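You operate a simulated robot arm through the tools that you are given. There is no shell and no other tool. Be economical: measure what you need, move in short steps, check, and stop when the job is done.

The job below is to be done with a simulated two-armed robot. You get a single attempt, and the scene is never put back.

Task
Wipe up the spill on the top of the front bench with the blue cloth and put it back.

Only the result counts: the job must be done as asked and must still hold three seconds after the hand-in. Knocking over, shifting, dropping, spilling or breaking anything else fails it. Flat cloth is picked up by pressing the open fingertips on it (5 to 10 N) and closing them slowly along it; thin cloth reads only 2 to 8 mm in the jaws.

Robot
Two 7-joint arms with two-finger parallel grippers on one trunk, on a base that drives. Base frame: it is fixed to the floor where the robot stands at the start and does not move with it; the origin is under the middle of the robot, x ahead of it, y to its left, z up. Readings come in mm, degrees, newtons and seconds.
The left shoulder is at the start at [110, 169, 1472], the right one opposite. With the tool pointing down near the work surface each hand reaches from about 100 to 660 mm from the robot's upright axis, wherever it stands, measured 20 degrees to its own side. Payload 1.57 kg a hand.
The TCP of each hand is the grasp point between the finger pads, 30 mm short of the fingertips. In the tool frame z runs along the fingers and y along their closing line. Largest opening 80 mm; finger width 17, thickness 12; the body of the gripper, 40 by 82 mm, starts 80 mm behind the TCP.
Orientation is that of the tool frame in the base frame, as a unit quaternion [w, x, y, z]. With the fingers straight down and closing along the base's y, the tool's x points along the base's -x, its y along +y and its z along -z.

Tools
- The arms move only by the tool play_rows. It takes "left_series", "right_series" or both (then of equal length, played together; a hand with none holds still); each is a list of rows, each an object of numbers (a shift or turn left out is 0, a gripper value left out holds the last): "wx", "wy", "wz": the turn, a rotation vector about the tool's x, y, z in units of 180 degrees (1.0 is 180 degrees); "x", "y", "z": the shift along the tool's x, y, z in units of 400 mm (1.0 is 400 mm); "grip": the gripper command, from -1 (fully open) to 1 (shut), values between in proportion. In form: [{"wx": .., "wy": .., "wz": .., "x": .., "y": .., "z": .., "grip": ..}, ...]. A call has 1 to 8 rows; each row is the pose to reach, as a shift and turn from the pose commanded when the call began, along the tool's axes at that moment. A call with a number of a shift or a turn outside -1 to 1 is refused whole. Rows are played at 5 a second. More than 50 mm and 8.6 degrees between two rows, or a gripper value outside its range, and nothing of the call is played. A pose out of reach is approached as far as the arm can. The call stops where the force on the tool passes 40 N (or 10 N more than at its start, if that is more) or the arm is blocked; 0.2 s more then pass. Each finger travels about 72 mm/s and halts on what it meets, pressing with about 38 N; the grip force reading is that of the motor and also rises with nothing between the fingers. The clock runs only during rows and for 0.2 s after the last one: add rows that repeat a pose to give the fingers time. The reply holds the time, the measured pose of the TCP, the force on the tool along the base axes, the opening and the grip force, in the units named above and with some noise, with the torque about the TCP (base axes, N m) and any sound that the robot's microphone picked up, and new pictures: "views" is both (left out), scene, wrist or none (wrist: the cameras of the hands that moved).
- Cameras (640 x 400 px; columns grow to the right, rows downward): "scene" is now at [149.6, -14.9, 1647.5]; the picture's right is [-0.23, -0.97, 0.00], its down [-0.78, 0.18, -0.59] and it looks along [0.58, -0.14, -0.80] (base axes); focal length 270 px, centre (320, 200). "left" rides on the left gripper at [72, 7, -122] in its tool frame; the picture's right is [-0.09, 1.00, 0.00], its down [-0.84, -0.08, -0.54] and it looks along [-0.54, -0.05, 0.84] (tool axes); focal length 238 px, centre (320, 200). "right" rides on the right gripper at [72, -7, -122] in its tool frame; the picture's right is [0.09, 1.00, 0.00], its down [-0.84, 0.08, -0.54] and it looks along [-0.54, 0.05, 0.84] (tool axes); focal length 238 px, centre (320, 200). There is no depth. A picture from a camera that has moved, and an enlarged one, comes with that camera's place and axes in the base frame and with its lens.
- raise_lower(by): slides the trunk up (or, below 0, down) by that many mm; the arms and the scene camera ride with it, the base frame stays. It gives what a move gives, with no picture.
- steer(legs): drives the robot by 1 to 6 legs, each [ahead, left, turn to the left] in mm, mm and degrees, along the robot's own axes; the way and the turn of a leg run together, so that a leg with both is an arc; at most 1500 mm and 180 degrees a leg. The arms and the cameras ride along, it lands a little off, and it stops where it bumps. It gives what a move gives, and a new picture of the scene camera.
- head_to(pan, tilt): turns the head with the scene camera to pan (to the left, within 86 degrees either way) and tilt (down, from -29 to 69), counted from straight ahead of the robot. It gives what a move gives, and a new picture of the scene camera.
- zoom(camera, box): a new picture of the part [left, top, right, bottom] of that camera's present view, enlarged. The clock stands still meanwhile.
- close_job(): hands the job in; it is judged then, once.

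Work in short steps. Places have to be worked out from the pictures, the camera data and where the tool is seen: move nearer, look again, correct. Check each grasp and each placing, and mend what went wrong. You have 120 turns and 260 pictures in all, those below and enlarged ones among them. Open the grippers and draw the arms clear of the work before you hand the job in, unless the task says otherwise; then end with one line.

The tools are called after "Emit:" as name(argument=value, ...) on one line, values as JSON. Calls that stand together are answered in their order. play_rows: Moves the arms, as the interface text tells. Its arguments: {"type":"object","properties":{"left_series":{"type":"array","items":{"type":"object","properties":{"wx":{"type":"number"},"wy":{"type":"number"},"wz":{"type":"number"},"x":{"type":"number"},"y":{"type":"number"},"z":{"type":"number"},"grip":{"type":"number"}}}},"right_series":{"type":"array","items":{"type":"object","properties":{"wx":{"type":"number"},"wy":{"type":"number"},"wz":{"type":"number"},"x":{"type":"number"},"y":{"type":"number"},"z":{"type":"number"},"grip":{"type":"number"}}}},"views":{"type":"string","enum":["both","scene","wrist","none"]}},"required":[]} The other tools are called the same way: raise_lower (by) slides the trunk up or down; steer (legs) drives the base; head_to (pan, tilt) turns the head that bears the scene camera; zoom (camera, box) takes an enlarged picture of a part of a camera's view; close_job () hands the job in.

At the start:

```text
time_s: 0.0
left_ee_pos: [704.6, 104.5, 1171.6]
left_tcp_rot: [0.0, 0.0, 1.0, 0.0]
left_force: [0.0, 0.2, 0.7]
left_wrist_torque: [0.0, 0.03, -0.01]
left_opening: 79.9
left_grasp_force: 0.1
right_ee_pos: [557.2, -443.7, 1016.1]
right_tcp_rot: [0.0, 0.0, 1.0, -0.001]
right_force: [0.0, 0.0, 0.5]
right_wrist_torque: [0.01, 0.01, 0.01]
right_opening: 80.1
right_grasp_force: 0.1
trunk travel left (down, up): [-786.0, 104.0]
robot x, y, heading: [0.2, 0.6, 0.1]
head pan, tilt: [-13.3, 53.6]
```

scene: 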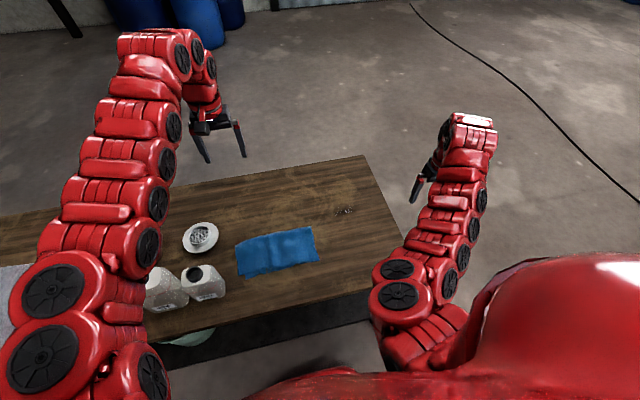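
right: 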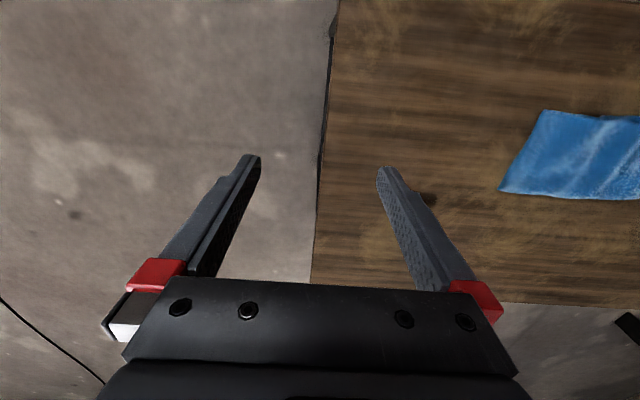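
left: 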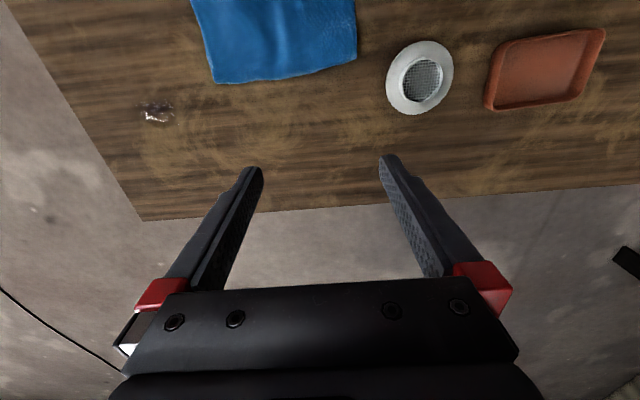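

Spill is near (722,-257) and the bench top at z≈750 by triangulation; the cloth spans roughly x 545–680, y -110–180. I'll zoom in on the details first.

Emit:
zoom(camera="left", box=[100, 0, 400, 188])

Emit:
zoom(camera="scene", box=[130, 150, 430, 338])

```text
2.13 times, centred on (250, 94) of left
camera zoom: at [631.9, 111.8, 1291.1], right [0.09, 1.0, 0.0], down [0.84, -0.08, 0.54], along [0.54, -0.05, -0.84], focal length 507 px, centre (469, 426)
```

zoom: 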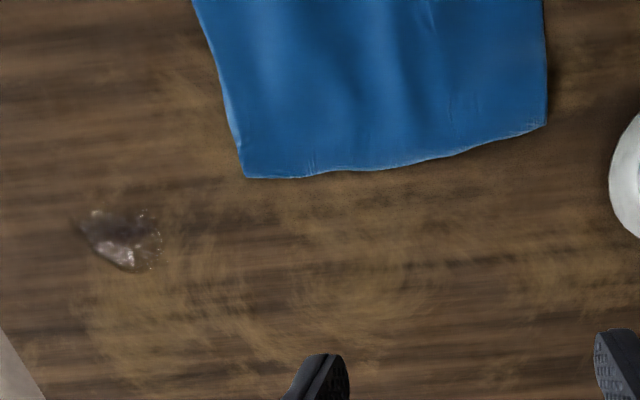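

```text
2.13 times, centred on (280, 244) of scene
camera zoom: at [149.6, -14.9, 1647.5], right [-0.23, -0.97, 0.0], down [-0.78, 0.18, -0.59], along [0.58, -0.14, -0.8], focal length 574 px, centre (405, 106)
```

zoom: 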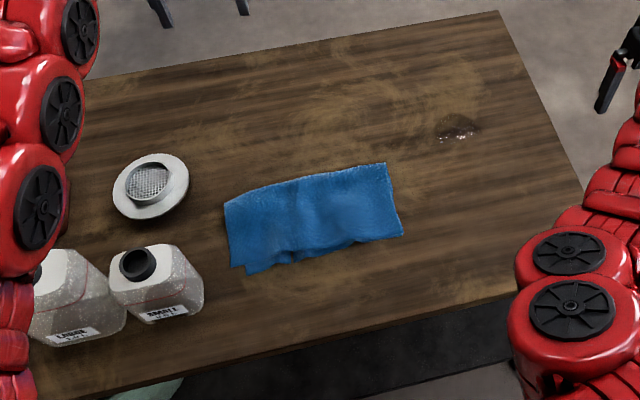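

Bench near edge is about x≈390. Before driving closer, I look steeply down to judge the clearance of the base.

Emit:
head_to(pan=0, tilt=69)

```text
time_s: 0.8
left_ee_pos: [704.6, 105.3, 1171.0]
left_tcp_rot: [-0.001, 0.0, 1.0, 0.001]
left_force: [0.5, 0.4, 0.5]
left_wrist_torque: [0.01, -0.03, 0.01]
left_opening: 79.8
left_grasp_force: 0.1
right_ee_pos: [556.2, -442.3, 1016.1]
right_tcp_rot: [0.0, 0.0, 1.0, -0.001]
right_force: [0.8, -0.3, 0.1]
right_wrist_torque: [0.01, 0.03, -0.03]
right_opening: 79.8
right_grasp_force: 0.0
trunk travel left (down, up): [-786.0, 104.0]
robot x, y, heading: [-0.4, -1.3, -0.2]
head pan, tilt: [0.0, 68.8]
camera scene: at [134.0, 2.0, 1630.3], right [0.0, -1.0, 0.0], down [-0.93, 0.0, -0.36], along [0.36, 0.0, -0.93], focal length 270 px, centre (320, 200)
```

scene: 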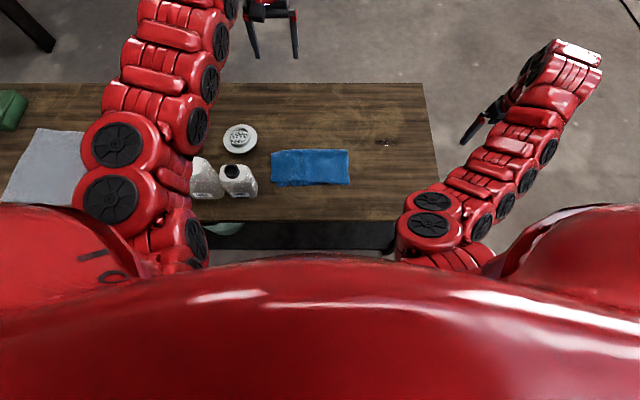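

Cloth centre confirmed at ~(605,35), spill ~(712,-253). The spill is 757 mm from the axis, so I drive a modest step ahead and to the right.

Emit:
steer(legs=[[0, -100, 0], [90, 0, 0]])

```text
time_s: 2.6
left_ee_pos: [793.1, 6.7, 1170.3]
left_tcp_rot: [0.0, 0.0, 1.0, 0.0]
left_force: [-0.5, -0.3, -0.1]
left_wrist_torque: [-0.03, 0.0, 0.0]
left_opening: 80.0
left_grasp_force: 0.1
right_ee_pos: [645.9, -542.4, 1015.9]
right_tcp_rot: [0.0, 0.0, 1.0, 0.0]
right_force: [0.0, -0.5, 1.6]
right_wrist_torque: [0.02, 0.02, -0.01]
right_opening: 80.0
right_grasp_force: 0.0
trunk travel left (down, up): [-786.0, 104.0]
robot x, y, heading: [88.8, -93.8, 0.2]
head pan, tilt: [0.0, 68.8]
camera scene: at [223.5, -97.6, 1630.3], right [0.0, -1.0, 0.0], down [-0.93, 0.0, -0.36], along [0.36, 0.0, -0.93], focal length 270 px, centre (320, 200)
```

scene: 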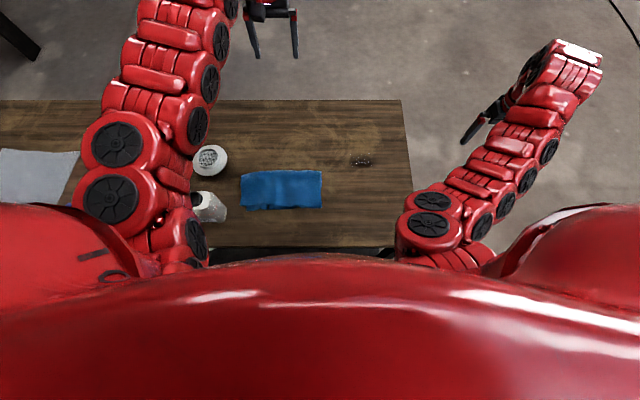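

No bump; spill at ≈(718,-250) from this view. I move the right hand toward the cloth at a safe height and shift the left hand 120 mm left to make room.

Emit:
play_rows(right_series=[{"y": 0.12}, {"y": 0.24}, {"x": 0.02, "y": 0.36}, {"x": 0.04, "y": 0.48}, {"x": 0.05, "y": 0.6}, {"x": 0.06, "y": 0.72, "z": 0.03}, {"x": 0.07, "y": 0.84, "z": 0.06}, {"x": 0.08, "y": 0.96, "z": 0.09}], left_series=[{"y": 0.06}, {"y": 0.12}, {"y": 0.18}, {"y": 0.24}, {"y": 0.3}, {"y": 0.3}, {"y": 0.3}, {"y": 0.3}])

```text
time_s: 4.4
left_ee_pos: [794.5, 128.0, 1171.3]
left_tcp_rot: [0.0, 0.0, 1.0, -0.001]
left_force: [-0.3, 0.6, 0.1]
left_wrist_torque: [-0.05, 0.02, -0.01]
left_opening: 79.9
left_grasp_force: 0.1
right_ee_pos: [614.3, -156.1, 974.2]
right_tcp_rot: [0.001, 0.0, 1.0, 0.001]
right_force: [0.1, 0.5, 0.0]
right_wrist_torque: [-0.02, 0.01, 0.0]
right_opening: 80.2
right_grasp_force: 0.0
right hand out of reach, approached as far as the arm can: row 1, 2, 3, 4, 5, 6, 7, 8
trunk travel left (down, up): [-786.0, 104.0]
robot x, y, heading: [88.7, -98.5, -0.0]
head pan, tilt: [0.0, 68.8]
camera scene: at [224.5, -94.9, 1630.2], right [0.0, -1.0, 0.0], down [-0.93, 0.0, -0.36], along [0.36, 0.0, -0.93], focal length 270 px, centre (320, 200)
camera right: at [541.5, -162.7, 1094.8], right [-0.09, 1.0, 0.0], down [0.83, 0.07, 0.55], along [0.54, 0.05, -0.84], focal length 238 px, centre (320, 200)
camera left: at [722.9, 134.8, 1291.8], right [0.09, 1.0, 0.0], down [0.84, -0.08, 0.54], along [0.54, -0.05, -0.84], focal length 238 px, centre (320, 200)
```

scene: 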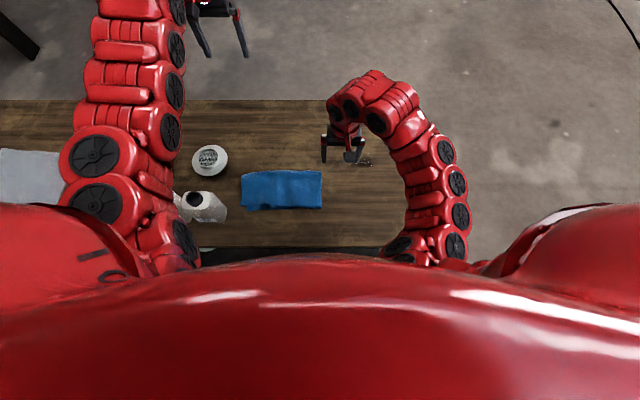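
right: 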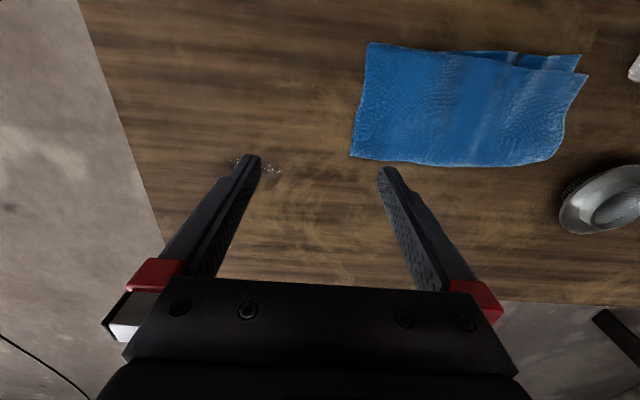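
left: 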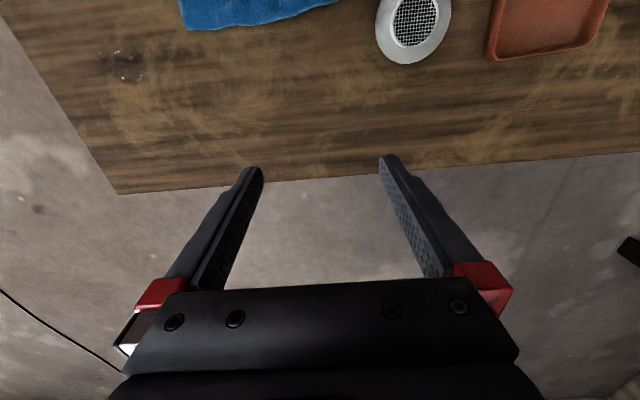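

The cloth might be double-layered; I zoom on it.

Emit:
zoom(camera="right", box=[330, 20, 610, 195])

Emit:
zoom(camera="right", box=[200, 100, 400, 225])

```text
2.29 times, centred on (470, 108) of right
camera zoom: at [541.5, -162.7, 1094.8], right [-0.09, 1.0, 0.0], down [0.83, 0.07, 0.55], along [0.54, 0.05, -0.84], focal length 545 px, centre (-23, 411)
```

zoom: 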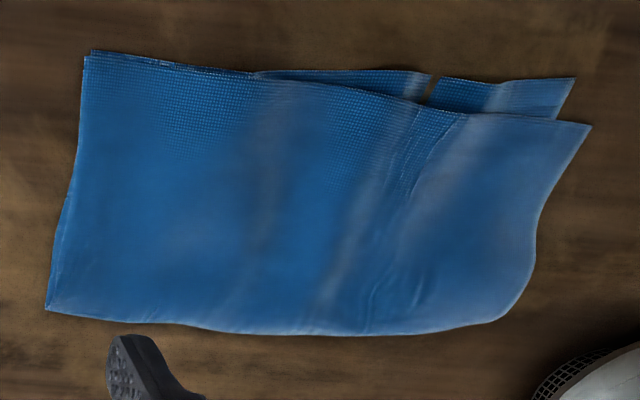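

```text
3.20 times, centred on (300, 162) of right
camera zoom: at [541.5, -162.7, 1094.8], right [-0.09, 1.0, 0.0], down [0.83, 0.07, 0.55], along [0.54, 0.05, -0.84], focal length 763 px, centre (384, 320)
```

zoom: 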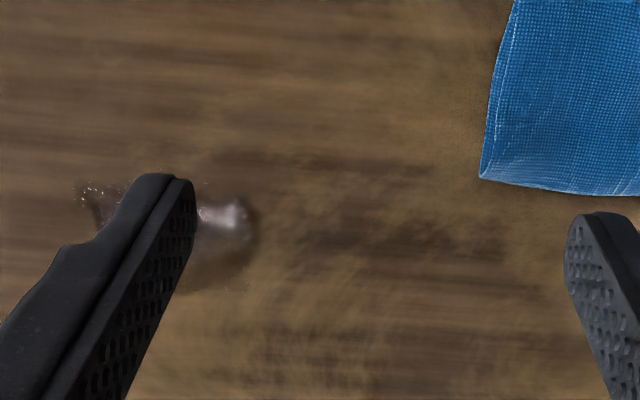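

The cloth is folded in half with the fold on the far edge (x≈678, y -103…~200). I'll grasp near the middle of the fold so both layers come up: move over (658,30), fingers closing along y.

Emit:
play_rows(right_series=[{"y": 0.12, "x": -0.02}, {"y": 0.24, "x": -0.05}, {"y": 0.36, "x": -0.08}, {"y": 0.46, "x": -0.11}, {"y": 0.46, "x": -0.11, "z": 0.05, "grip": -0.25}, {"y": 0.46, "x": -0.11, "z": 0.1, "grip": -0.25}, {"y": 0.46, "x": -0.11, "z": 0.1, "grip": -0.25}])

```text
time_s: 6.0
left_ee_pos: [795.2, 126.7, 1171.5]
left_tcp_rot: [0.0, 0.0, 1.0, -0.001]
left_force: [0.7, 0.0, -0.3]
left_wrist_torque: [-0.01, 0.02, 0.0]
left_opening: 80.1
left_grasp_force: 0.0
right_ee_pos: [659.3, 25.9, 932.9]
right_tcp_rot: [0.001, 0.0, 1.0, -0.001]
right_force: [0.4, 0.1, 0.4]
right_wrist_torque: [0.01, 0.02, -0.01]
right_opening: 50.0
right_grasp_force: 0.0
trunk travel left (down, up): [-786.0, 104.0]
robot x, y, heading: [91.9, -95.2, 0.2]
head pan, tilt: [0.0, 68.8]
camera scene: at [224.0, -95.7, 1630.2], right [0.0, -1.0, 0.0], down [-0.93, 0.0, -0.36], along [0.36, 0.0, -0.93], focal length 270 px, centre (320, 200)
camera right: at [586.4, 19.2, 1054.6], right [-0.09, 1.0, 0.0], down [0.84, 0.08, 0.54], along [0.54, 0.05, -0.84], focal length 238 px, centre (320, 200)
```

scene: 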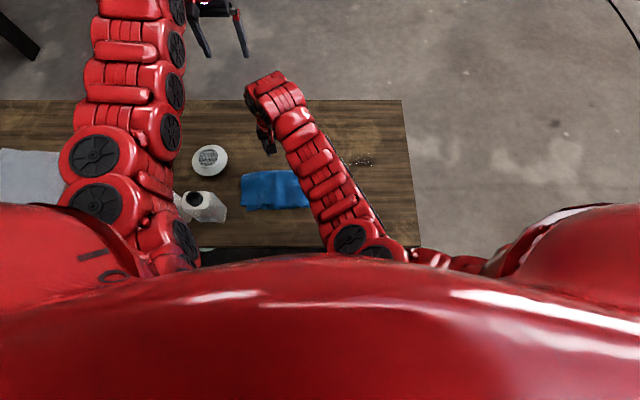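
right: 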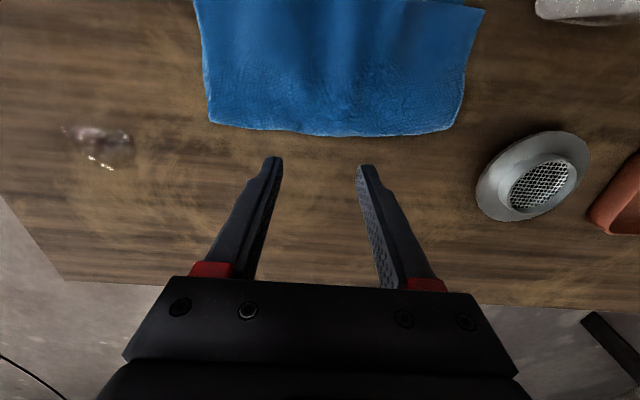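

The arm reaches fine here. Fold edge at y=27 is x≈678, so fingers at x≈660 straddle cloth 18 mm inside the fold. Descend to just above.

Emit:
play_rows(right_series=[{"z": 0.1}, {"z": 0.2}, {"z": 0.28}, {"z": 0.33}, {"z": 0.33}], views="wrist")

```text
time_s: 7.2
left_ee_pos: [793.7, 127.0, 1171.6]
left_tcp_rot: [0.001, 0.0, 1.0, 0.0]
left_force: [0.4, 0.8, -0.4]
left_wrist_torque: [0.03, 0.0, -0.02]
left_opening: 80.1
left_grasp_force: 0.1
right_ee_pos: [657.9, 25.1, 803.2]
right_tcp_rot: [0.0, 0.0, 1.0, 0.001]
right_force: [0.8, 0.2, 0.7]
right_wrist_torque: [-0.02, -0.01, -0.03]
right_opening: 49.8
right_grasp_force: 0.0
trunk travel left (down, up): [-786.0, 104.0]
robot x, y, heading: [90.7, -100.5, -0.2]
head pan, tilt: [0.0, 68.8]
camera right: at [586.2, 18.7, 923.5], right [-0.09, 1.0, 0.0], down [0.84, 0.08, 0.54], along [0.54, 0.05, -0.84], focal length 238 px, centre (320, 200)
```

right: 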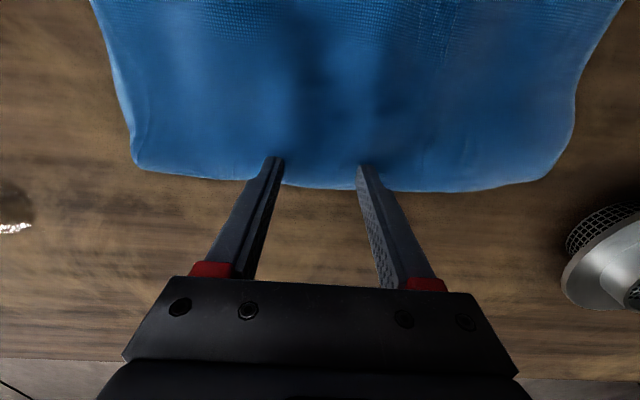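

Tips ≈20 mm above the bench and over the cloth. Easing down in small steps, reading the force.

Emit:
play_rows(right_series=[{"z": 0.02}, {"z": 0.03}, {"z": 0.035}, {"z": 0.04}, {"z": 0.04}], views="none")

```text
time_s: 8.4
left_ee_pos: [793.0, 126.2, 1172.0]
left_tcp_rot: [0.001, 0.0, 1.0, 0.0]
left_force: [0.4, -0.4, -0.4]
left_wrist_torque: [-0.05, 0.02, 0.02]
left_opening: 80.3
left_grasp_force: 0.0
right_ee_pos: [651.0, 23.0, 792.1]
right_tcp_rot: [0.002, 0.0, 1.0, 0.002]
right_force: [2.1, -0.4, 15.3]
right_wrist_torque: [-0.22, -0.06, 0.01]
right_opening: 50.6
right_grasp_force: 0.1
right hand out of reach, approached as far as the arm can: row 1, 2, 3, 4, 5
trunk travel left (down, up): [-786.0, 104.0]
robot x, y, heading: [91.2, -98.0, 0.0]
head pan, tilt: [0.0, 68.8]
```

Contact with 15 N at TCP z≈792 (tip ≈762), but the arm is at its reach limit. I raise the hand 130 mm, then lower the trunk to gain reach.

Emit:
play_rows(right_series=[{"z": -0.1}, {"z": -0.2}, {"z": -0.3}, {"z": -0.36}, {"z": -0.36}], views="none")

Emit:
raise_lower(by=-110)

```text
time_s: 9.6
left_ee_pos: [794.5, 127.5, 1170.7]
left_tcp_rot: [-0.001, 0.0, 1.0, 0.0]
left_force: [-1.0, -0.4, -0.2]
left_wrist_torque: [0.0, 0.02, 0.01]
left_opening: 80.1
left_grasp_force: 0.1
right_ee_pos: [650.1, 24.1, 932.9]
right_tcp_rot: [-0.001, 0.001, 1.0, 0.0]
right_force: [-0.2, 0.1, -0.1]
right_wrist_torque: [0.0, -0.01, 0.01]
right_opening: 49.9
right_grasp_force: 0.1
trunk travel left (down, up): [-786.0, 104.0]
robot x, y, heading: [91.4, -100.6, -0.1]
head pan, tilt: [0.0, 68.8]
```

```text
time_s: 11.1
left_ee_pos: [793.4, 126.2, 1061.1]
left_tcp_rot: [0.0, 0.0, 1.0, 0.0]
left_force: [0.1, 0.2, -0.4]
left_wrist_torque: [0.02, 0.01, 0.02]
left_opening: 79.7
left_grasp_force: 0.1
right_ee_pos: [650.2, 24.0, 824.2]
right_tcp_rot: [-0.001, 0.0, 1.0, 0.0]
right_force: [0.6, -0.3, -0.3]
right_wrist_torque: [0.03, 0.0, 0.01]
right_opening: 49.8
right_grasp_force: 0.1
trunk travel left (down, up): [-676.0, 214.0]
robot x, y, heading: [88.9, -96.7, 0.1]
head pan, tilt: [0.0, 68.8]
```

Now at z 824 with a better arm pose. Forward 10 mm and down to z≈796.

Emit:
play_rows(right_series=[{"x": -0.022, "z": 0.03}, {"x": -0.022, "z": 0.06}, {"x": -0.022, "z": 0.07}, {"x": -0.022, "z": 0.07}], views="wrist")

```text
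time_s: 12.1
left_ee_pos: [794.4, 126.2, 1061.0]
left_tcp_rot: [0.0, 0.0, 1.0, -0.001]
left_force: [0.4, -0.9, 1.0]
left_wrist_torque: [0.0, 0.02, 0.0]
left_opening: 80.2
left_grasp_force: 0.2
right_ee_pos: [659.7, 23.1, 794.3]
right_tcp_rot: [0.0, -0.001, 1.0, 0.0]
right_force: [0.2, -0.1, -0.1]
right_wrist_torque: [-0.01, 0.05, 0.02]
right_opening: 50.1
right_grasp_force: 0.0
trunk travel left (down, up): [-676.0, 214.0]
robot x, y, heading: [91.3, -99.7, 0.1]
head pan, tilt: [0.0, 68.8]
camera right: at [586.8, 16.4, 916.8], right [-0.09, 1.0, 0.0], down [0.84, 0.08, 0.54], along [0.54, 0.05, -0.84], focal length 238 px, centre (320, 200)
```

right: 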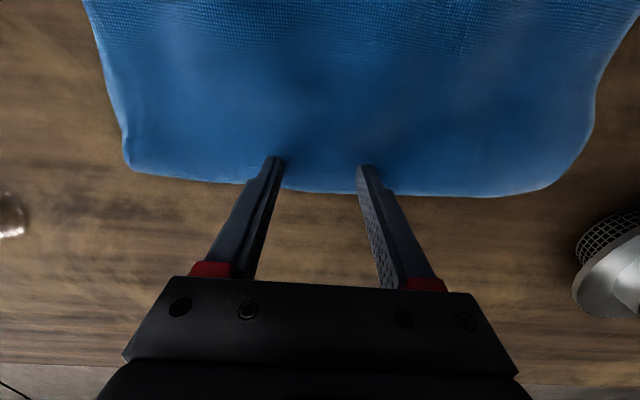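

No contact yet. A few mm more.

Emit:
play_rows(right_series=[{"z": 0.005}, {"z": 0.01}, {"z": 0.01}], views="none")

```text
time_s: 12.8
left_ee_pos: [793.6, 127.0, 1061.0]
left_tcp_rot: [0.0, 0.0, 1.0, 0.0]
left_force: [-0.3, 0.2, -0.9]
left_wrist_torque: [0.03, 0.0, 0.0]
left_opening: 80.0
left_grasp_force: 0.0
right_ee_pos: [659.9, 23.7, 791.7]
right_tcp_rot: [0.0, -0.001, 1.0, 0.001]
right_force: [-0.5, 0.8, 8.0]
right_wrist_torque: [0.0, 0.04, -0.03]
right_opening: 49.8
right_grasp_force: 0.0
trunk travel left (down, up): [-676.0, 214.0]
robot x, y, heading: [89.1, -95.5, -0.1]
head pan, tilt: [0.0, 68.8]
```

8 N: right pressure. Close slowly.

Emit:
play_rows(right_series=[{"grip": -0.15}, {"grip": -0.05}, {"grip": 0.05}, {"grip": 0.15}, {"grip": 0.25}, {"grip": 0.35}, {"grip": 0.45}, {"grip": 0.55}], views="none")

Emit:
play_rows(right_series=[{"grip": 0.63}, {"grip": 0.72}, {"grip": 0.8}, {"grip": 0.88}, {"grip": 0.95}, {"grip": 1.0}, {"grip": 1.0}, {"grip": 1.0}], views="wrist")

```text
time_s: 14.7
left_ee_pos: [794.0, 124.6, 1062.3]
left_tcp_rot: [0.001, 0.0, 1.0, 0.0]
left_force: [-0.7, -0.7, 0.0]
left_wrist_torque: [0.0, 0.01, -0.04]
left_opening: 80.0
left_grasp_force: 0.1
right_ee_pos: [657.8, 24.8, 792.3]
right_tcp_rot: [0.0, 0.0, 1.0, 0.0]
right_force: [0.9, 0.0, 13.5]
right_wrist_torque: [-0.02, 0.01, -0.04]
right_opening: 18.1
right_grasp_force: 0.1
trunk travel left (down, up): [-676.0, 214.0]
robot x, y, heading: [92.3, -101.9, 0.2]
head pan, tilt: [0.0, 68.8]
```

```text
time_s: 16.4
left_ee_pos: [793.7, 126.7, 1062.1]
left_tcp_rot: [0.001, 0.0, 1.0, 0.0]
left_force: [-0.9, 0.2, 0.4]
left_wrist_torque: [0.0, -0.02, 0.0]
left_opening: 80.1
left_grasp_force: 0.1
right_ee_pos: [659.1, 24.2, 793.1]
right_tcp_rot: [0.0, 0.0, 1.0, 0.0]
right_force: [0.0, -1.8, 13.8]
right_wrist_torque: [-0.06, 0.02, -0.01]
right_opening: 4.4
right_grasp_force: 25.1
trunk travel left (down, up): [-676.0, 214.0]
robot x, y, heading: [92.2, -101.7, 0.1]
head pan, tilt: [0.0, 68.8]
camera right: at [586.1, 16.2, 913.4], right [-0.09, 1.0, 0.0], down [0.84, 0.08, 0.54], along [0.54, 0.05, -0.84], focal length 238 px, centre (320, 200)
```

right: 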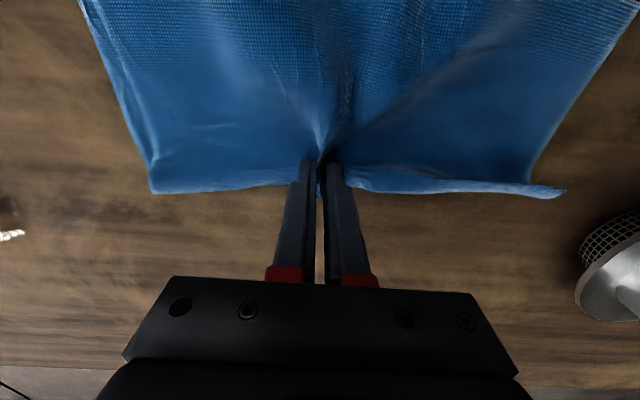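

Gripped (4.4 mm). Lift 160 mm and look.

Emit:
play_rows(right_series=[{"z": -0.05}, {"z": -0.1}, {"z": -0.16}, {"z": -0.22}, {"z": -0.28}, {"z": -0.34}, {"z": -0.4}, {"z": -0.4}])

```text
time_s: 18.2
left_ee_pos: [794.4, 126.8, 1061.9]
left_tcp_rot: [0.0, 0.0, 1.0, 0.0]
left_force: [-0.2, -1.0, 0.3]
left_wrist_torque: [-0.04, 0.02, 0.01]
left_opening: 80.0
left_grasp_force: 0.1
right_ee_pos: [659.5, 22.9, 951.3]
right_tcp_rot: [0.0, 0.0, 1.0, 0.001]
right_force: [0.5, 0.5, 1.1]
right_wrist_torque: [-0.01, 0.02, 0.0]
right_opening: 2.4
right_grasp_force: 24.2
trunk travel left (down, up): [-676.0, 214.0]
robot x, y, heading: [94.0, -97.7, 0.2]
head pan, tilt: [0.0, 68.8]
camera scene: at [224.6, -96.6, 1520.1], right [0.0, -1.0, 0.0], down [-0.93, 0.0, -0.36], along [0.36, 0.0, -0.93], focal length 270 px, centre (320, 200)
camera right: at [586.6, 15.6, 1072.7], right [-0.09, 1.0, 0.0], down [0.84, 0.08, 0.54], along [0.54, 0.05, -0.84], focal length 238 px, centre (320, 200)
```

scene: 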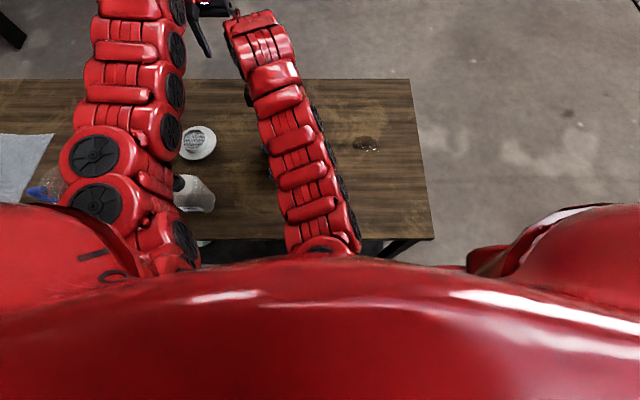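
right: 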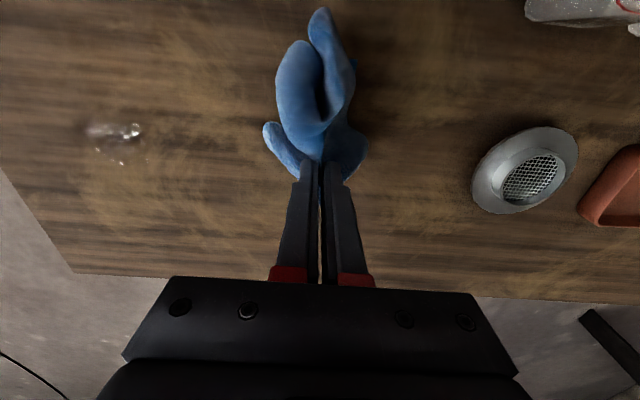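

Cloth hangs entirely from the gripper. Carry to above the spill (~(718,-253)) at this height.

Emit:
play_rows(right_series=[{"y": -0.1, "x": -0.02}, {"y": -0.2, "x": -0.04}, {"y": -0.3, "x": -0.06}, {"y": -0.4, "x": -0.08}, {"y": -0.5, "x": -0.1}, {"y": -0.6, "x": -0.12}, {"y": -0.69, "x": -0.13}, {"y": -0.69, "x": -0.13}])

```text
time_s: 20.1
left_ee_pos: [794.5, 125.5, 1061.4]
left_tcp_rot: [0.0, 0.0, 1.0, -0.001]
left_force: [0.7, -0.1, -0.3]
left_wrist_torque: [0.04, 0.01, 0.01]
left_opening: 80.0
left_grasp_force: 0.2
right_ee_pos: [720.9, -229.0, 913.4]
right_tcp_rot: [0.0, 0.0, 1.0, 0.001]
right_force: [-0.5, 1.5, -0.4]
right_wrist_torque: [0.02, 0.01, -0.02]
right_opening: 2.0
right_grasp_force: 23.7
right hand out of reach, approached as far as the arm can: row 2, 3, 4, 5, 6, 7, 8
trunk travel left (down, up): [-676.0, 214.0]
robot x, y, heading: [88.7, -101.2, -0.1]
head pan, tilt: [0.0, 68.8]
camera scene: at [224.4, -96.6, 1520.2], right [0.0, -1.0, 0.0], down [-0.93, 0.0, -0.36], along [0.36, 0.0, -0.93], focal length 270 px, centre (320, 200)
camera right: at [648.8, -236.0, 1035.0], right [-0.09, 1.0, 0.0], down [0.84, 0.08, 0.54], along [0.54, 0.05, -0.84], focal length 238 px, centre (320, 200)
```

scene: 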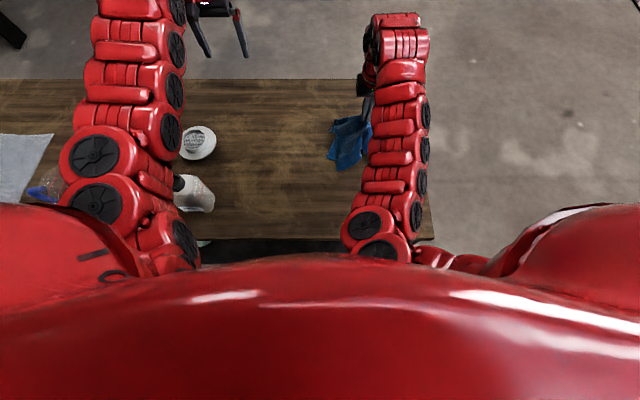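
right: 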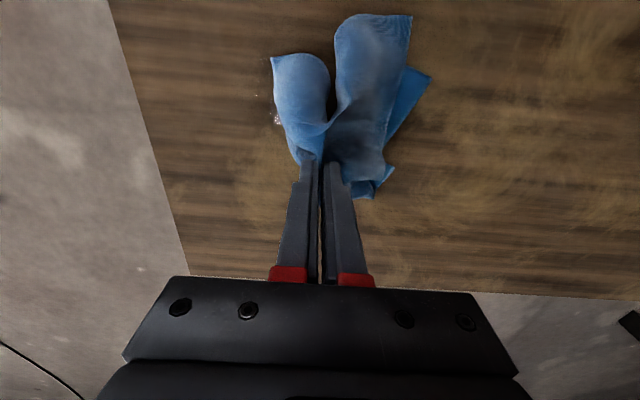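

The vertical tool is at the reach limit here, so I tilt the fingers 20° forward (wrist comes back) to gain reach.

Emit:
play_rows(right_series=[{"wy": -0.03}, {"wy": -0.06}, {"wy": -0.09}, {"wy": -0.115}, {"wy": -0.115}], views="none")

```text
time_s: 21.2
left_ee_pos: [794.8, 127.6, 1061.1]
left_tcp_rot: [0.0, 0.0, 1.0, -0.001]
left_force: [0.2, -0.5, -0.2]
left_wrist_torque: [0.02, -0.02, 0.0]
left_opening: 80.1
left_grasp_force: 0.1
right_ee_pos: [721.5, -229.7, 913.3]
right_tcp_rot: [0.179, 0.001, 0.984, -0.001]
right_force: [0.1, 0.1, -0.6]
right_wrist_torque: [-0.01, 0.04, 0.01]
right_opening: 2.3
right_grasp_force: 23.3
trunk travel left (down, up): [-676.0, 214.0]
robot x, y, heading: [91.8, -98.3, 0.1]
head pan, tilt: [0.0, 68.8]
```

Works. Now lower toward the near side of the spill: TCP to (670,-253,~800).

Emit:
play_rows(right_series=[{"x": 0.05, "y": -0.015, "z": 0.05}, {"x": 0.1, "y": -0.03, "z": 0.1}, {"x": 0.15, "y": -0.045, "z": 0.15}, {"x": 0.2, "y": -0.058, "z": 0.2}, {"x": 0.219, "y": -0.058, "z": 0.22}, {"x": 0.219, "y": -0.058, "z": 0.22}])

```text
time_s: 22.6
left_ee_pos: [795.0, 126.5, 1061.6]
left_tcp_rot: [0.0, 0.0, 1.0, 0.0]
left_force: [0.5, 0.5, -0.7]
left_wrist_torque: [0.02, -0.01, -0.02]
left_opening: 80.1
left_grasp_force: 0.0
right_ee_pos: [668.4, -254.1, 801.4]
right_tcp_rot: [0.18, 0.001, 0.984, 0.0]
right_force: [0.1, -0.4, 0.9]
right_wrist_torque: [-0.01, -0.04, -0.01]
right_opening: 2.4
right_grasp_force: 23.4
trunk travel left (down, up): [-676.0, 214.0]
robot x, y, heading: [94.9, -96.2, 0.0]
head pan, tilt: [0.0, 68.8]
camera scene: at [224.0, -96.4, 1520.2], right [0.0, -1.0, 0.0], down [-0.93, 0.0, -0.36], along [0.36, 0.0, -0.93], focal length 270 px, centre (320, 200)
camera right: at [558.1, -261.6, 890.2], right [-0.09, 1.0, -0.03], down [0.59, 0.08, 0.8], along [0.8, 0.05, -0.6], focal length 238 px, centre (320, 200)
```

scene: 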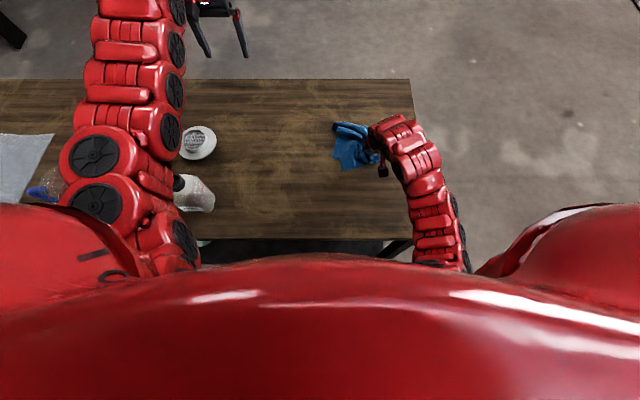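
right: 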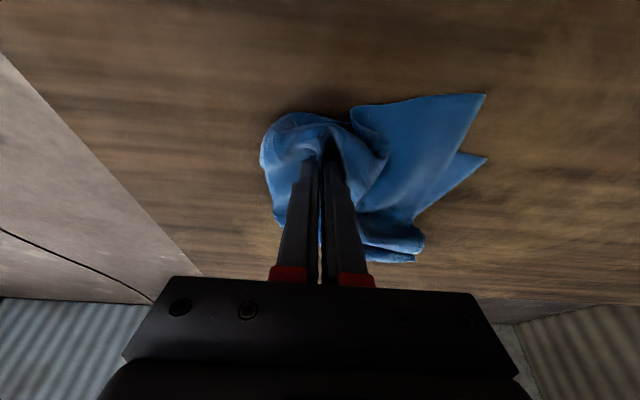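

The cloth bundle sits over the spill. Press down ~8 mm and read the force.

Emit:
play_rows(right_series=[{"x": 0.0035, "z": 0.0094}, {"x": 0.007, "z": 0.0187}, {"x": 0.007, "z": 0.0187}], views="none")

```text
time_s: 23.4
left_ee_pos: [792.0, 126.3, 1062.7]
left_tcp_rot: [0.001, 0.0, 1.0, -0.001]
left_force: [-0.1, 0.5, 0.8]
left_wrist_torque: [0.02, 0.01, 0.0]
left_opening: 79.9
left_grasp_force: 0.1
right_ee_pos: [668.2, -253.8, 795.1]
right_tcp_rot: [0.182, 0.0, 0.983, 0.0]
right_force: [-0.3, -2.5, 21.0]
right_wrist_torque: [-0.1, -0.03, -0.02]
right_opening: 2.1
right_grasp_force: 23.8
trunk travel left (down, up): [-676.0, 214.0]
robot x, y, heading: [87.9, -97.9, -0.4]
head pan, tilt: [0.0, 68.8]
```

About 21 N; I ease 1.5 mm and rub forward over the spill at its centre line, then back on a line 30 mm to the right.

Emit:
play_rows(right_series=[{"x": -0.0013, "z": -0.0035}, {"x": -0.0715, "z": 0.0229}, {"x": -0.1417, "z": 0.0493}, {"x": -0.212, "z": 0.0757}, {"x": -0.212, "z": 0.0757, "y": -0.075}, {"x": -0.1417, "z": 0.0493, "y": -0.075}, {"x": -0.0715, "z": 0.0229, "y": -0.075}, {"x": -0.0013, "z": -0.0035, "y": -0.075}])

```text
time_s: 25.2
left_ee_pos: [792.1, 127.7, 1062.5]
left_tcp_rot: [0.002, 0.0, 1.0, 0.0]
left_force: [-0.8, -0.6, 0.5]
left_wrist_torque: [0.01, -0.01, 0.0]
left_opening: 80.0
left_grasp_force: 0.1
right_ee_pos: [668.5, -283.7, 795.3]
right_tcp_rot: [0.181, 0.0, 0.983, 0.0]
right_force: [8.1, 0.0, 21.5]
right_wrist_torque: [0.04, -0.3, 0.02]
right_opening: 2.2
right_grasp_force: 23.4
trunk travel left (down, up): [-676.0, 214.0]
robot x, y, heading: [89.8, -101.7, -0.1]
head pan, tilt: [0.0, 68.8]
camera scene: at [221.2, -95.7, 1520.7], right [0.0, -1.0, 0.0], down [-0.93, 0.0, -0.36], along [0.36, 0.0, -0.93], focal length 270 px, centre (320, 200)
camera right: at [557.0, -290.3, 883.5], right [-0.09, 1.0, -0.03], down [0.59, 0.08, 0.8], along [0.8, 0.05, -0.59], focal length 238 px, centre (320, 200)
```

scene: 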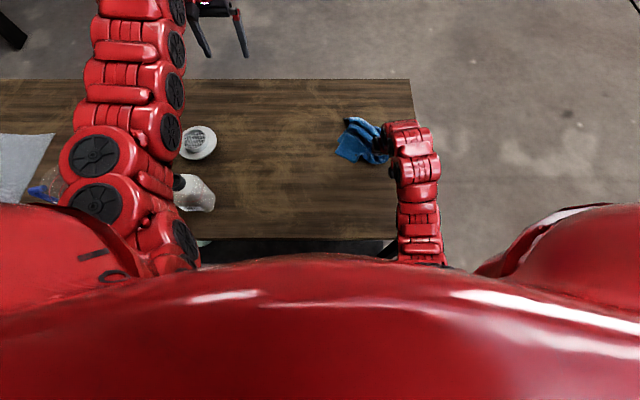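
right: 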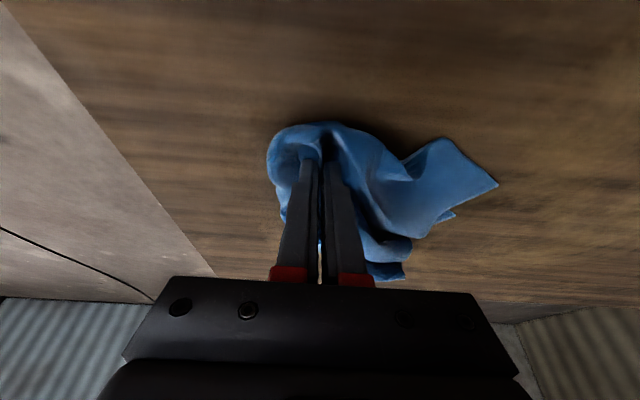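

Rubbing well with steady force. More strokes: forward on this line, then back and forward on lines further left.

Emit:
play_rows(right_series=[{"x": -0.0702, "z": 0.0264, "y": -0.03}, {"x": -0.1404, "z": 0.0528, "y": -0.03}, {"x": -0.2106, "z": 0.0792, "y": 0.0}, {"x": -0.2106, "z": 0.0792, "y": 0.09}, {"x": -0.2106, "z": 0.0792, "y": 0.15}, {"x": -0.1404, "z": 0.0528, "y": 0.15}, {"x": -0.0702, "z": 0.0264, "y": 0.15}, {"x": 0.0, "z": 0.0, "y": 0.15}], views="none")

Emit:
play_rows(right_series=[{"x": -0.0702, "z": 0.0264, "y": -0.03}, {"x": -0.1404, "z": 0.0528, "y": -0.05}, {"x": -0.1404, "z": 0.0528, "y": -0.15}, {"x": -0.1404, "z": 0.0528, "y": -0.2}, {"x": -0.1, "z": 0.0376, "y": -0.15}, {"x": -0.0702, "z": 0.0264, "y": -0.1}, {"x": -0.0702, "z": 0.0264, "y": 0.0}, {"x": -0.0702, "z": 0.0264, "y": 0.0}], views="scene")

```text
time_s: 27.1
left_ee_pos: [792.9, 126.1, 1061.7]
left_tcp_rot: [0.001, 0.001, 1.0, -0.001]
left_force: [-0.9, 0.4, 0.1]
left_wrist_torque: [-0.01, 0.01, 0.0]
left_opening: 79.9
left_grasp_force: 0.2
right_ee_pos: [668.4, -220.9, 795.1]
right_tcp_rot: [0.181, 0.0, 0.984, -0.001]
right_force: [5.5, 0.8, 16.8]
right_wrist_torque: [0.06, -0.18, 0.02]
right_opening: 2.3
right_grasp_force: 23.6
trunk travel left (down, up): [-676.0, 214.0]
robot x, y, heading: [91.2, -101.1, -0.0]
head pan, tilt: [0.0, 68.8]
```

```text
time_s: 28.9
left_ee_pos: [793.1, 125.6, 1062.5]
left_tcp_rot: [0.001, 0.0, 1.0, 0.0]
left_force: [1.3, 0.2, 0.1]
left_wrist_torque: [0.04, 0.01, -0.02]
left_opening: 79.8
left_grasp_force: 0.1
right_ee_pos: [698.4, -224.6, 796.5]
right_tcp_rot: [0.18, 0.001, 0.984, 0.001]
right_force: [-1.6, -1.6, 8.3]
right_wrist_torque: [-0.1, 0.03, 0.02]
right_opening: 2.0
right_grasp_force: 24.2
trunk travel left (down, up): [-676.0, 214.0]
robot x, y, heading: [94.9, -101.3, 0.2]
head pan, tilt: [0.0, 68.8]
camera scene: at [222.5, -97.3, 1520.4], right [0.0, -1.0, 0.0], down [-0.93, 0.0, -0.36], along [0.36, 0.0, -0.93], focal length 270 px, centre (320, 200)
```

scene: 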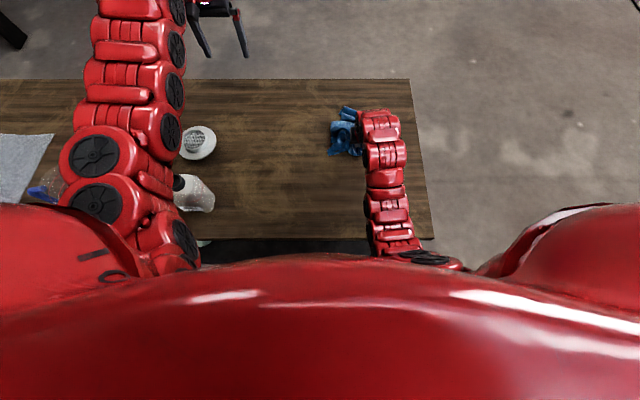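

Lift and move left so the spill area can be inspected.

Emit:
play_rows(right_series=[{"x": -0.005, "z": -0.1}, {"x": -0.01, "z": -0.2}, {"x": -0.02, "z": -0.3}, {"x": -0.0385, "z": -0.386}, {"x": -0.0385, "z": -0.386, "y": 0.11}, {"x": -0.0385, "z": -0.386, "y": 0.22}, {"x": -0.0385, "z": -0.386, "y": 0.33}, {"x": -0.0385, "z": -0.386, "y": 0.43}])

Emit:
zoom(camera="scene", box=[220, 70, 440, 208])

Emit:
zoom(camera="right", box=[0, 0, 320, 200])

```text
time_s: 30.6
left_ee_pos: [795.0, 127.4, 1061.4]
left_tcp_rot: [-0.001, 0.0, 1.0, -0.001]
left_force: [0.0, -0.4, -0.1]
left_wrist_torque: [-0.01, 0.02, 0.02]
left_opening: 80.0
left_grasp_force: 0.0
right_ee_pos: [659.7, -48.8, 945.2]
right_tcp_rot: [0.18, 0.001, 0.984, -0.001]
right_force: [-0.7, 0.3, -0.2]
right_wrist_torque: [0.0, 0.03, 0.04]
right_opening: 2.0
right_grasp_force: 24.0
trunk travel left (down, up): [-676.0, 214.0]
robot x, y, heading: [92.2, -100.9, -0.2]
head pan, tilt: [0.0, 68.8]
camera scene: at [224.2, -95.3, 1520.2], right [0.0, -1.0, 0.0], down [-0.93, 0.0, -0.36], along [0.36, 0.0, -0.93], focal length 270 px, centre (320, 200)
camera right: at [548.7, -56.3, 1033.9], right [-0.09, 1.0, -0.03], down [0.59, 0.08, 0.8], along [0.8, 0.05, -0.6], focal length 238 px, centre (320, 200)
```

scene: 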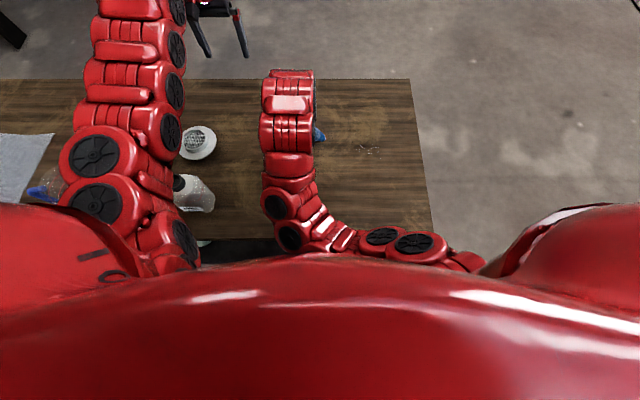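
right: 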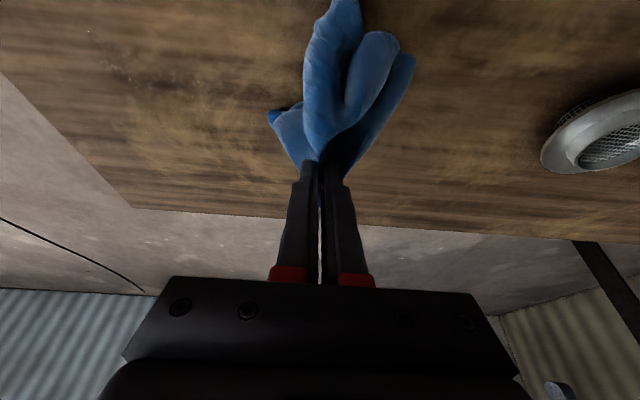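

```text
2.90 times, centred on (330, 139) of scene
camera zoom: at [224.2, -95.3, 1520.2], right [0.0, -1.0, 0.0], down [-0.93, 0.0, -0.36], along [0.36, 0.0, -0.93], focal length 782 px, centre (291, 377)
```

zoom: 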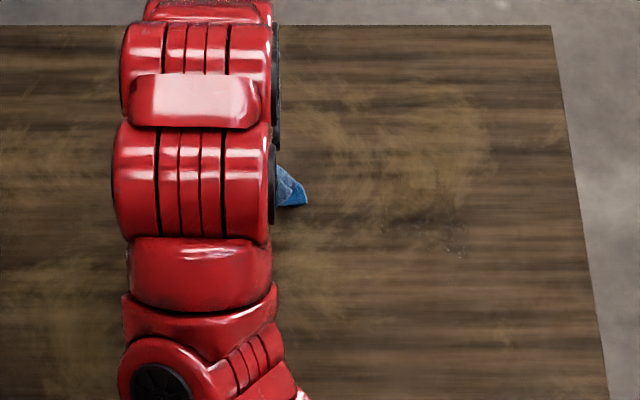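

```text
2.00 times, centred on (160, 100) of right
camera zoom: at [548.7, -56.3, 1033.9], right [-0.09, 1.0, -0.03], down [0.59, 0.08, 0.8], along [0.8, 0.05, -0.6], focal length 477 px, centre (640, 400)
```

zoom: 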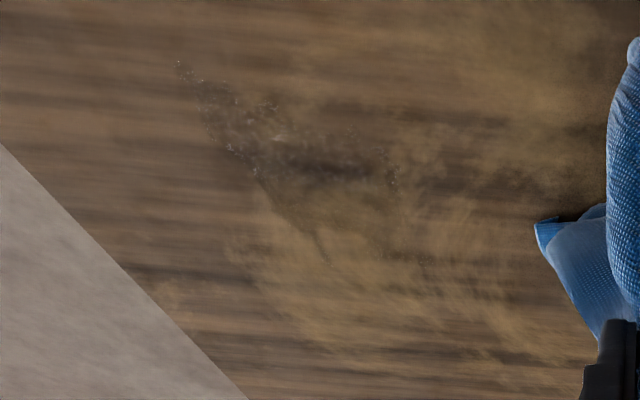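

Mostly removed; faint residue remains at about x 660–790, y −295…−195. I'll go back and raster with tighter, wider strokes, starting at the near-right corner.

Emit:
play_rows(right_series=[{"y": -0.11}, {"y": -0.22}, {"y": -0.33}, {"y": -0.44}, {"x": 0.03, "z": 0.05, "y": -0.54}, {"x": 0.06, "z": 0.11, "y": -0.6}, {"x": 0.1, "z": 0.19, "y": -0.65}, {"x": 0.141, "z": 0.2675, "y": -0.6525}], views="none")

```text
time_s: 32.5
left_ee_pos: [794.4, 127.2, 1060.4]
left_tcp_rot: [0.0, 0.0, 1.0, 0.0]
left_force: [-0.8, -0.3, -0.5]
left_wrist_torque: [-0.02, -0.02, 0.01]
left_opening: 80.1
left_grasp_force: 0.0
right_ee_pos: [644.6, -313.1, 825.5]
right_tcp_rot: [0.181, 0.001, 0.983, 0.0]
right_force: [0.5, -0.6, -0.1]
right_wrist_torque: [-0.02, -0.01, -0.01]
right_opening: 1.9
right_grasp_force: 23.3
trunk travel left (down, up): [-676.0, 214.0]
robot x, y, heading: [87.7, -97.3, 0.1]
head pan, tilt: [0.0, 68.8]
```

Press down and stroke forward on y≈−312, return on y≈−292.

Emit:
play_rows(right_series=[{"x": 0.014, "z": 0.04}, {"x": 0.0273, "z": 0.0725}, {"x": -0.0663, "z": 0.1077}, {"x": -0.1599, "z": 0.1429}, {"x": -0.2535, "z": 0.1781}, {"x": -0.2886, "z": 0.1913, "y": 0.05}, {"x": -0.195, "z": 0.1561, "y": 0.05}, {"x": -0.1014, "z": 0.1209, "y": 0.05}], views="none")

```text
time_s: 34.2
left_ee_pos: [794.0, 126.1, 1061.5]
left_tcp_rot: [0.001, 0.0, 1.0, 0.0]
left_force: [0.4, 0.1, 0.5]
left_wrist_torque: [0.01, -0.03, -0.03]
left_opening: 80.0
left_grasp_force: 0.2
right_ee_pos: [697.7, -292.6, 793.7]
right_tcp_rot: [0.179, 0.0, 0.984, 0.001]
right_force: [-0.3, 0.3, -0.2]
right_wrist_torque: [0.02, -0.04, 0.02]
right_opening: 2.2
right_grasp_force: 23.8
trunk travel left (down, up): [-676.0, 214.0]
robot x, y, heading: [88.0, -98.0, -0.2]
head pan, tilt: [0.0, 68.8]
```

No contact force there — the cloth under the tips is thinner. Lower 5 mm and continue the raster.

Emit:
play_rows(right_series=[{"x": 0.0044, "z": 0.0117}, {"x": 0.098, "z": -0.0235}, {"x": 0.098, "z": -0.0235, "y": 0.04}, {"x": 0.0044, "z": 0.0117, "y": 0.04}, {"x": -0.0892, "z": 0.0469, "y": 0.04}, {"x": -0.1828, "z": 0.0821, "y": 0.04}, {"x": -0.1828, "z": 0.0821, "y": 0.08}, {"x": -0.0892, "z": 0.0469, "y": 0.08}], views="none")

```text
time_s: 34.9
left_ee_pos: [793.3, 126.0, 1062.4]
left_tcp_rot: [0.001, 0.0, 1.0, 0.001]
left_force: [0.4, -0.5, 0.2]
left_wrist_torque: [-0.02, 0.0, -0.01]
left_opening: 80.1
left_grasp_force: 0.1
right_ee_pos: [667.3, -293.9, 792.6]
right_tcp_rot: [0.189, 0.001, 0.982, 0.0]
right_force: [-2.9, 1.0, 14.2]
right_wrist_torque: [0.04, 0.12, 0.01]
right_opening: 2.5
right_grasp_force: 23.7
trunk travel left (down, up): [-676.0, 214.0]
robot x, y, heading: [89.1, -100.7, 0.1]
head pan, tilt: [0.0, 68.8]
stopped in row 3 (right hand): the force on the tool passed its limit at 42 N (the readings are from after the stop); the commanded pose is now the measured one
```

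Bunched cloth on the back stroke hit the limit. I'll use forward pressing strokes with lifted returns instead.

Emit:
play_rows(right_series=[{"x": -0.0936, "z": 0.0352}, {"x": -0.1862, "z": 0.0727}, {"x": -0.2672, "z": 0.1033}, {"x": -0.2672, "z": 0.1033, "y": 0.05}, {"x": -0.2672, "z": 0.1033, "y": 0.1}, {"x": -0.2672, "z": 0.1033, "y": 0.15}], views="wrist")

```text
time_s: 36.3
left_ee_pos: [794.7, 126.6, 1062.0]
left_tcp_rot: [0.0, 0.0, 1.0, 0.0]
left_force: [-0.4, -0.7, 0.4]
left_wrist_torque: [-0.05, 0.03, 0.03]
left_opening: 80.1
left_grasp_force: 0.0
right_ee_pos: [784.0, -232.8, 793.4]
right_tcp_rot: [0.186, 0.0, 0.983, 0.0]
right_force: [-0.1, 0.0, 0.8]
right_wrist_torque: [-0.06, 0.01, -0.06]
right_opening: 2.2
right_grasp_force: 23.5
trunk travel left (down, up): [-676.0, 214.0]
robot x, y, heading: [90.6, -98.4, -0.1]
head pan, tilt: [0.0, 68.8]
camera right: at [671.2, -239.1, 879.9], right [-0.09, 1.0, -0.03], down [0.58, 0.08, 0.81], along [0.81, 0.05, -0.58], focal length 238 px, centre (320, 200)
```

right: 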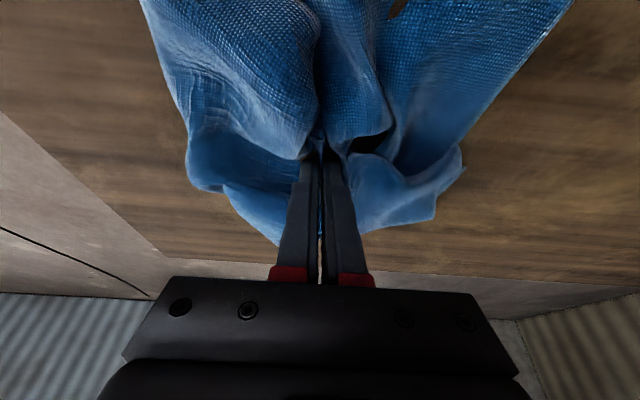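

The cloth trails neatly. Lift, return to the right side of the residue, press, and sweep leftward across it at x≈690–700.

Emit:
play_rows(right_series=[{"x": -0.0275, "z": -0.07}, {"x": 0.0286, "z": -0.1322, "y": -0.0625}, {"x": 0.0985, "z": -0.1732, "y": -0.13}, {"x": 0.173, "z": -0.2024, "y": -0.2}, {"x": 0.196, "z": -0.1442, "y": -0.2}, {"x": 0.2206, "z": -0.0814, "y": -0.2}, {"x": 0.2206, "z": -0.0814, "y": -0.1}, {"x": 0.2206, "z": -0.0814, "y": 0.0}], views="wrist")

```text
time_s: 38.1
left_ee_pos: [791.0, 125.7, 1063.0]
left_tcp_rot: [0.001, 0.0, 1.0, -0.001]
left_force: [-0.3, 0.4, -0.7]
left_wrist_torque: [-0.04, -0.01, 0.01]
left_opening: 80.2
left_grasp_force: 0.1
right_ee_pos: [689.9, -234.4, 793.2]
right_tcp_rot: [0.191, 0.002, 0.982, -0.001]
right_force: [4.9, -15.0, 36.7]
right_wrist_torque: [-0.32, -0.19, -0.08]
right_opening: 2.0
right_grasp_force: 23.6
trunk travel left (down, up): [-676.0, 214.0]
robot x, y, heading: [92.4, -99.9, 0.0]
head pan, tilt: [0.0, 68.8]
camera right: at [576.9, -240.8, 878.9], right [-0.08, 1.0, -0.04], down [0.57, 0.08, 0.82], along [0.82, 0.05, -0.58], focal length 238 px, centre (320, 200)
```

right: 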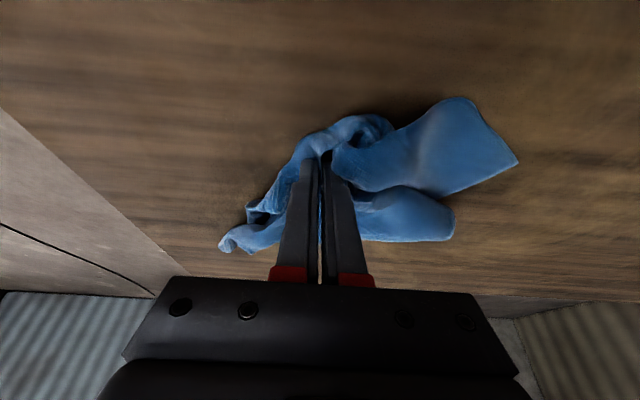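

Strong contact (37 N). Ease 2 mm and continue sweeping in y on lines further out.

Emit:
play_rows(right_series=[{"x": -0.0018, "z": -0.0047, "y": 0.08}, {"x": -0.06, "z": 0.0182, "y": 0.08}, {"x": -0.06, "z": 0.0182, "y": 0.0}, {"x": -0.06, "z": 0.0182, "y": -0.1}, {"x": -0.06, "z": 0.0182, "y": -0.19}, {"x": -0.1182, "z": 0.041, "y": -0.17}, {"x": -0.1182, "z": 0.041, "y": -0.08}, {"x": -0.1182, "z": 0.041, "y": 0.0}], views="none")

```text
time_s: 39.9
left_ee_pos: [794.3, 125.9, 1061.5]
left_tcp_rot: [0.001, 0.0, 1.0, -0.002]
left_force: [0.4, -0.5, -0.1]
left_wrist_torque: [0.04, 0.03, -0.01]
left_opening: 80.0
left_grasp_force: 0.0
right_ee_pos: [739.9, -231.3, 793.3]
right_tcp_rot: [0.185, 0.001, 0.983, 0.0]
right_force: [-1.9, -0.9, 5.4]
right_wrist_torque: [0.0, 0.05, -0.03]
right_opening: 2.1
right_grasp_force: 23.7
trunk travel left (down, up): [-676.0, 214.0]
robot x, y, heading: [88.4, -101.4, -0.3]
head pan, tilt: [0.0, 68.8]
```

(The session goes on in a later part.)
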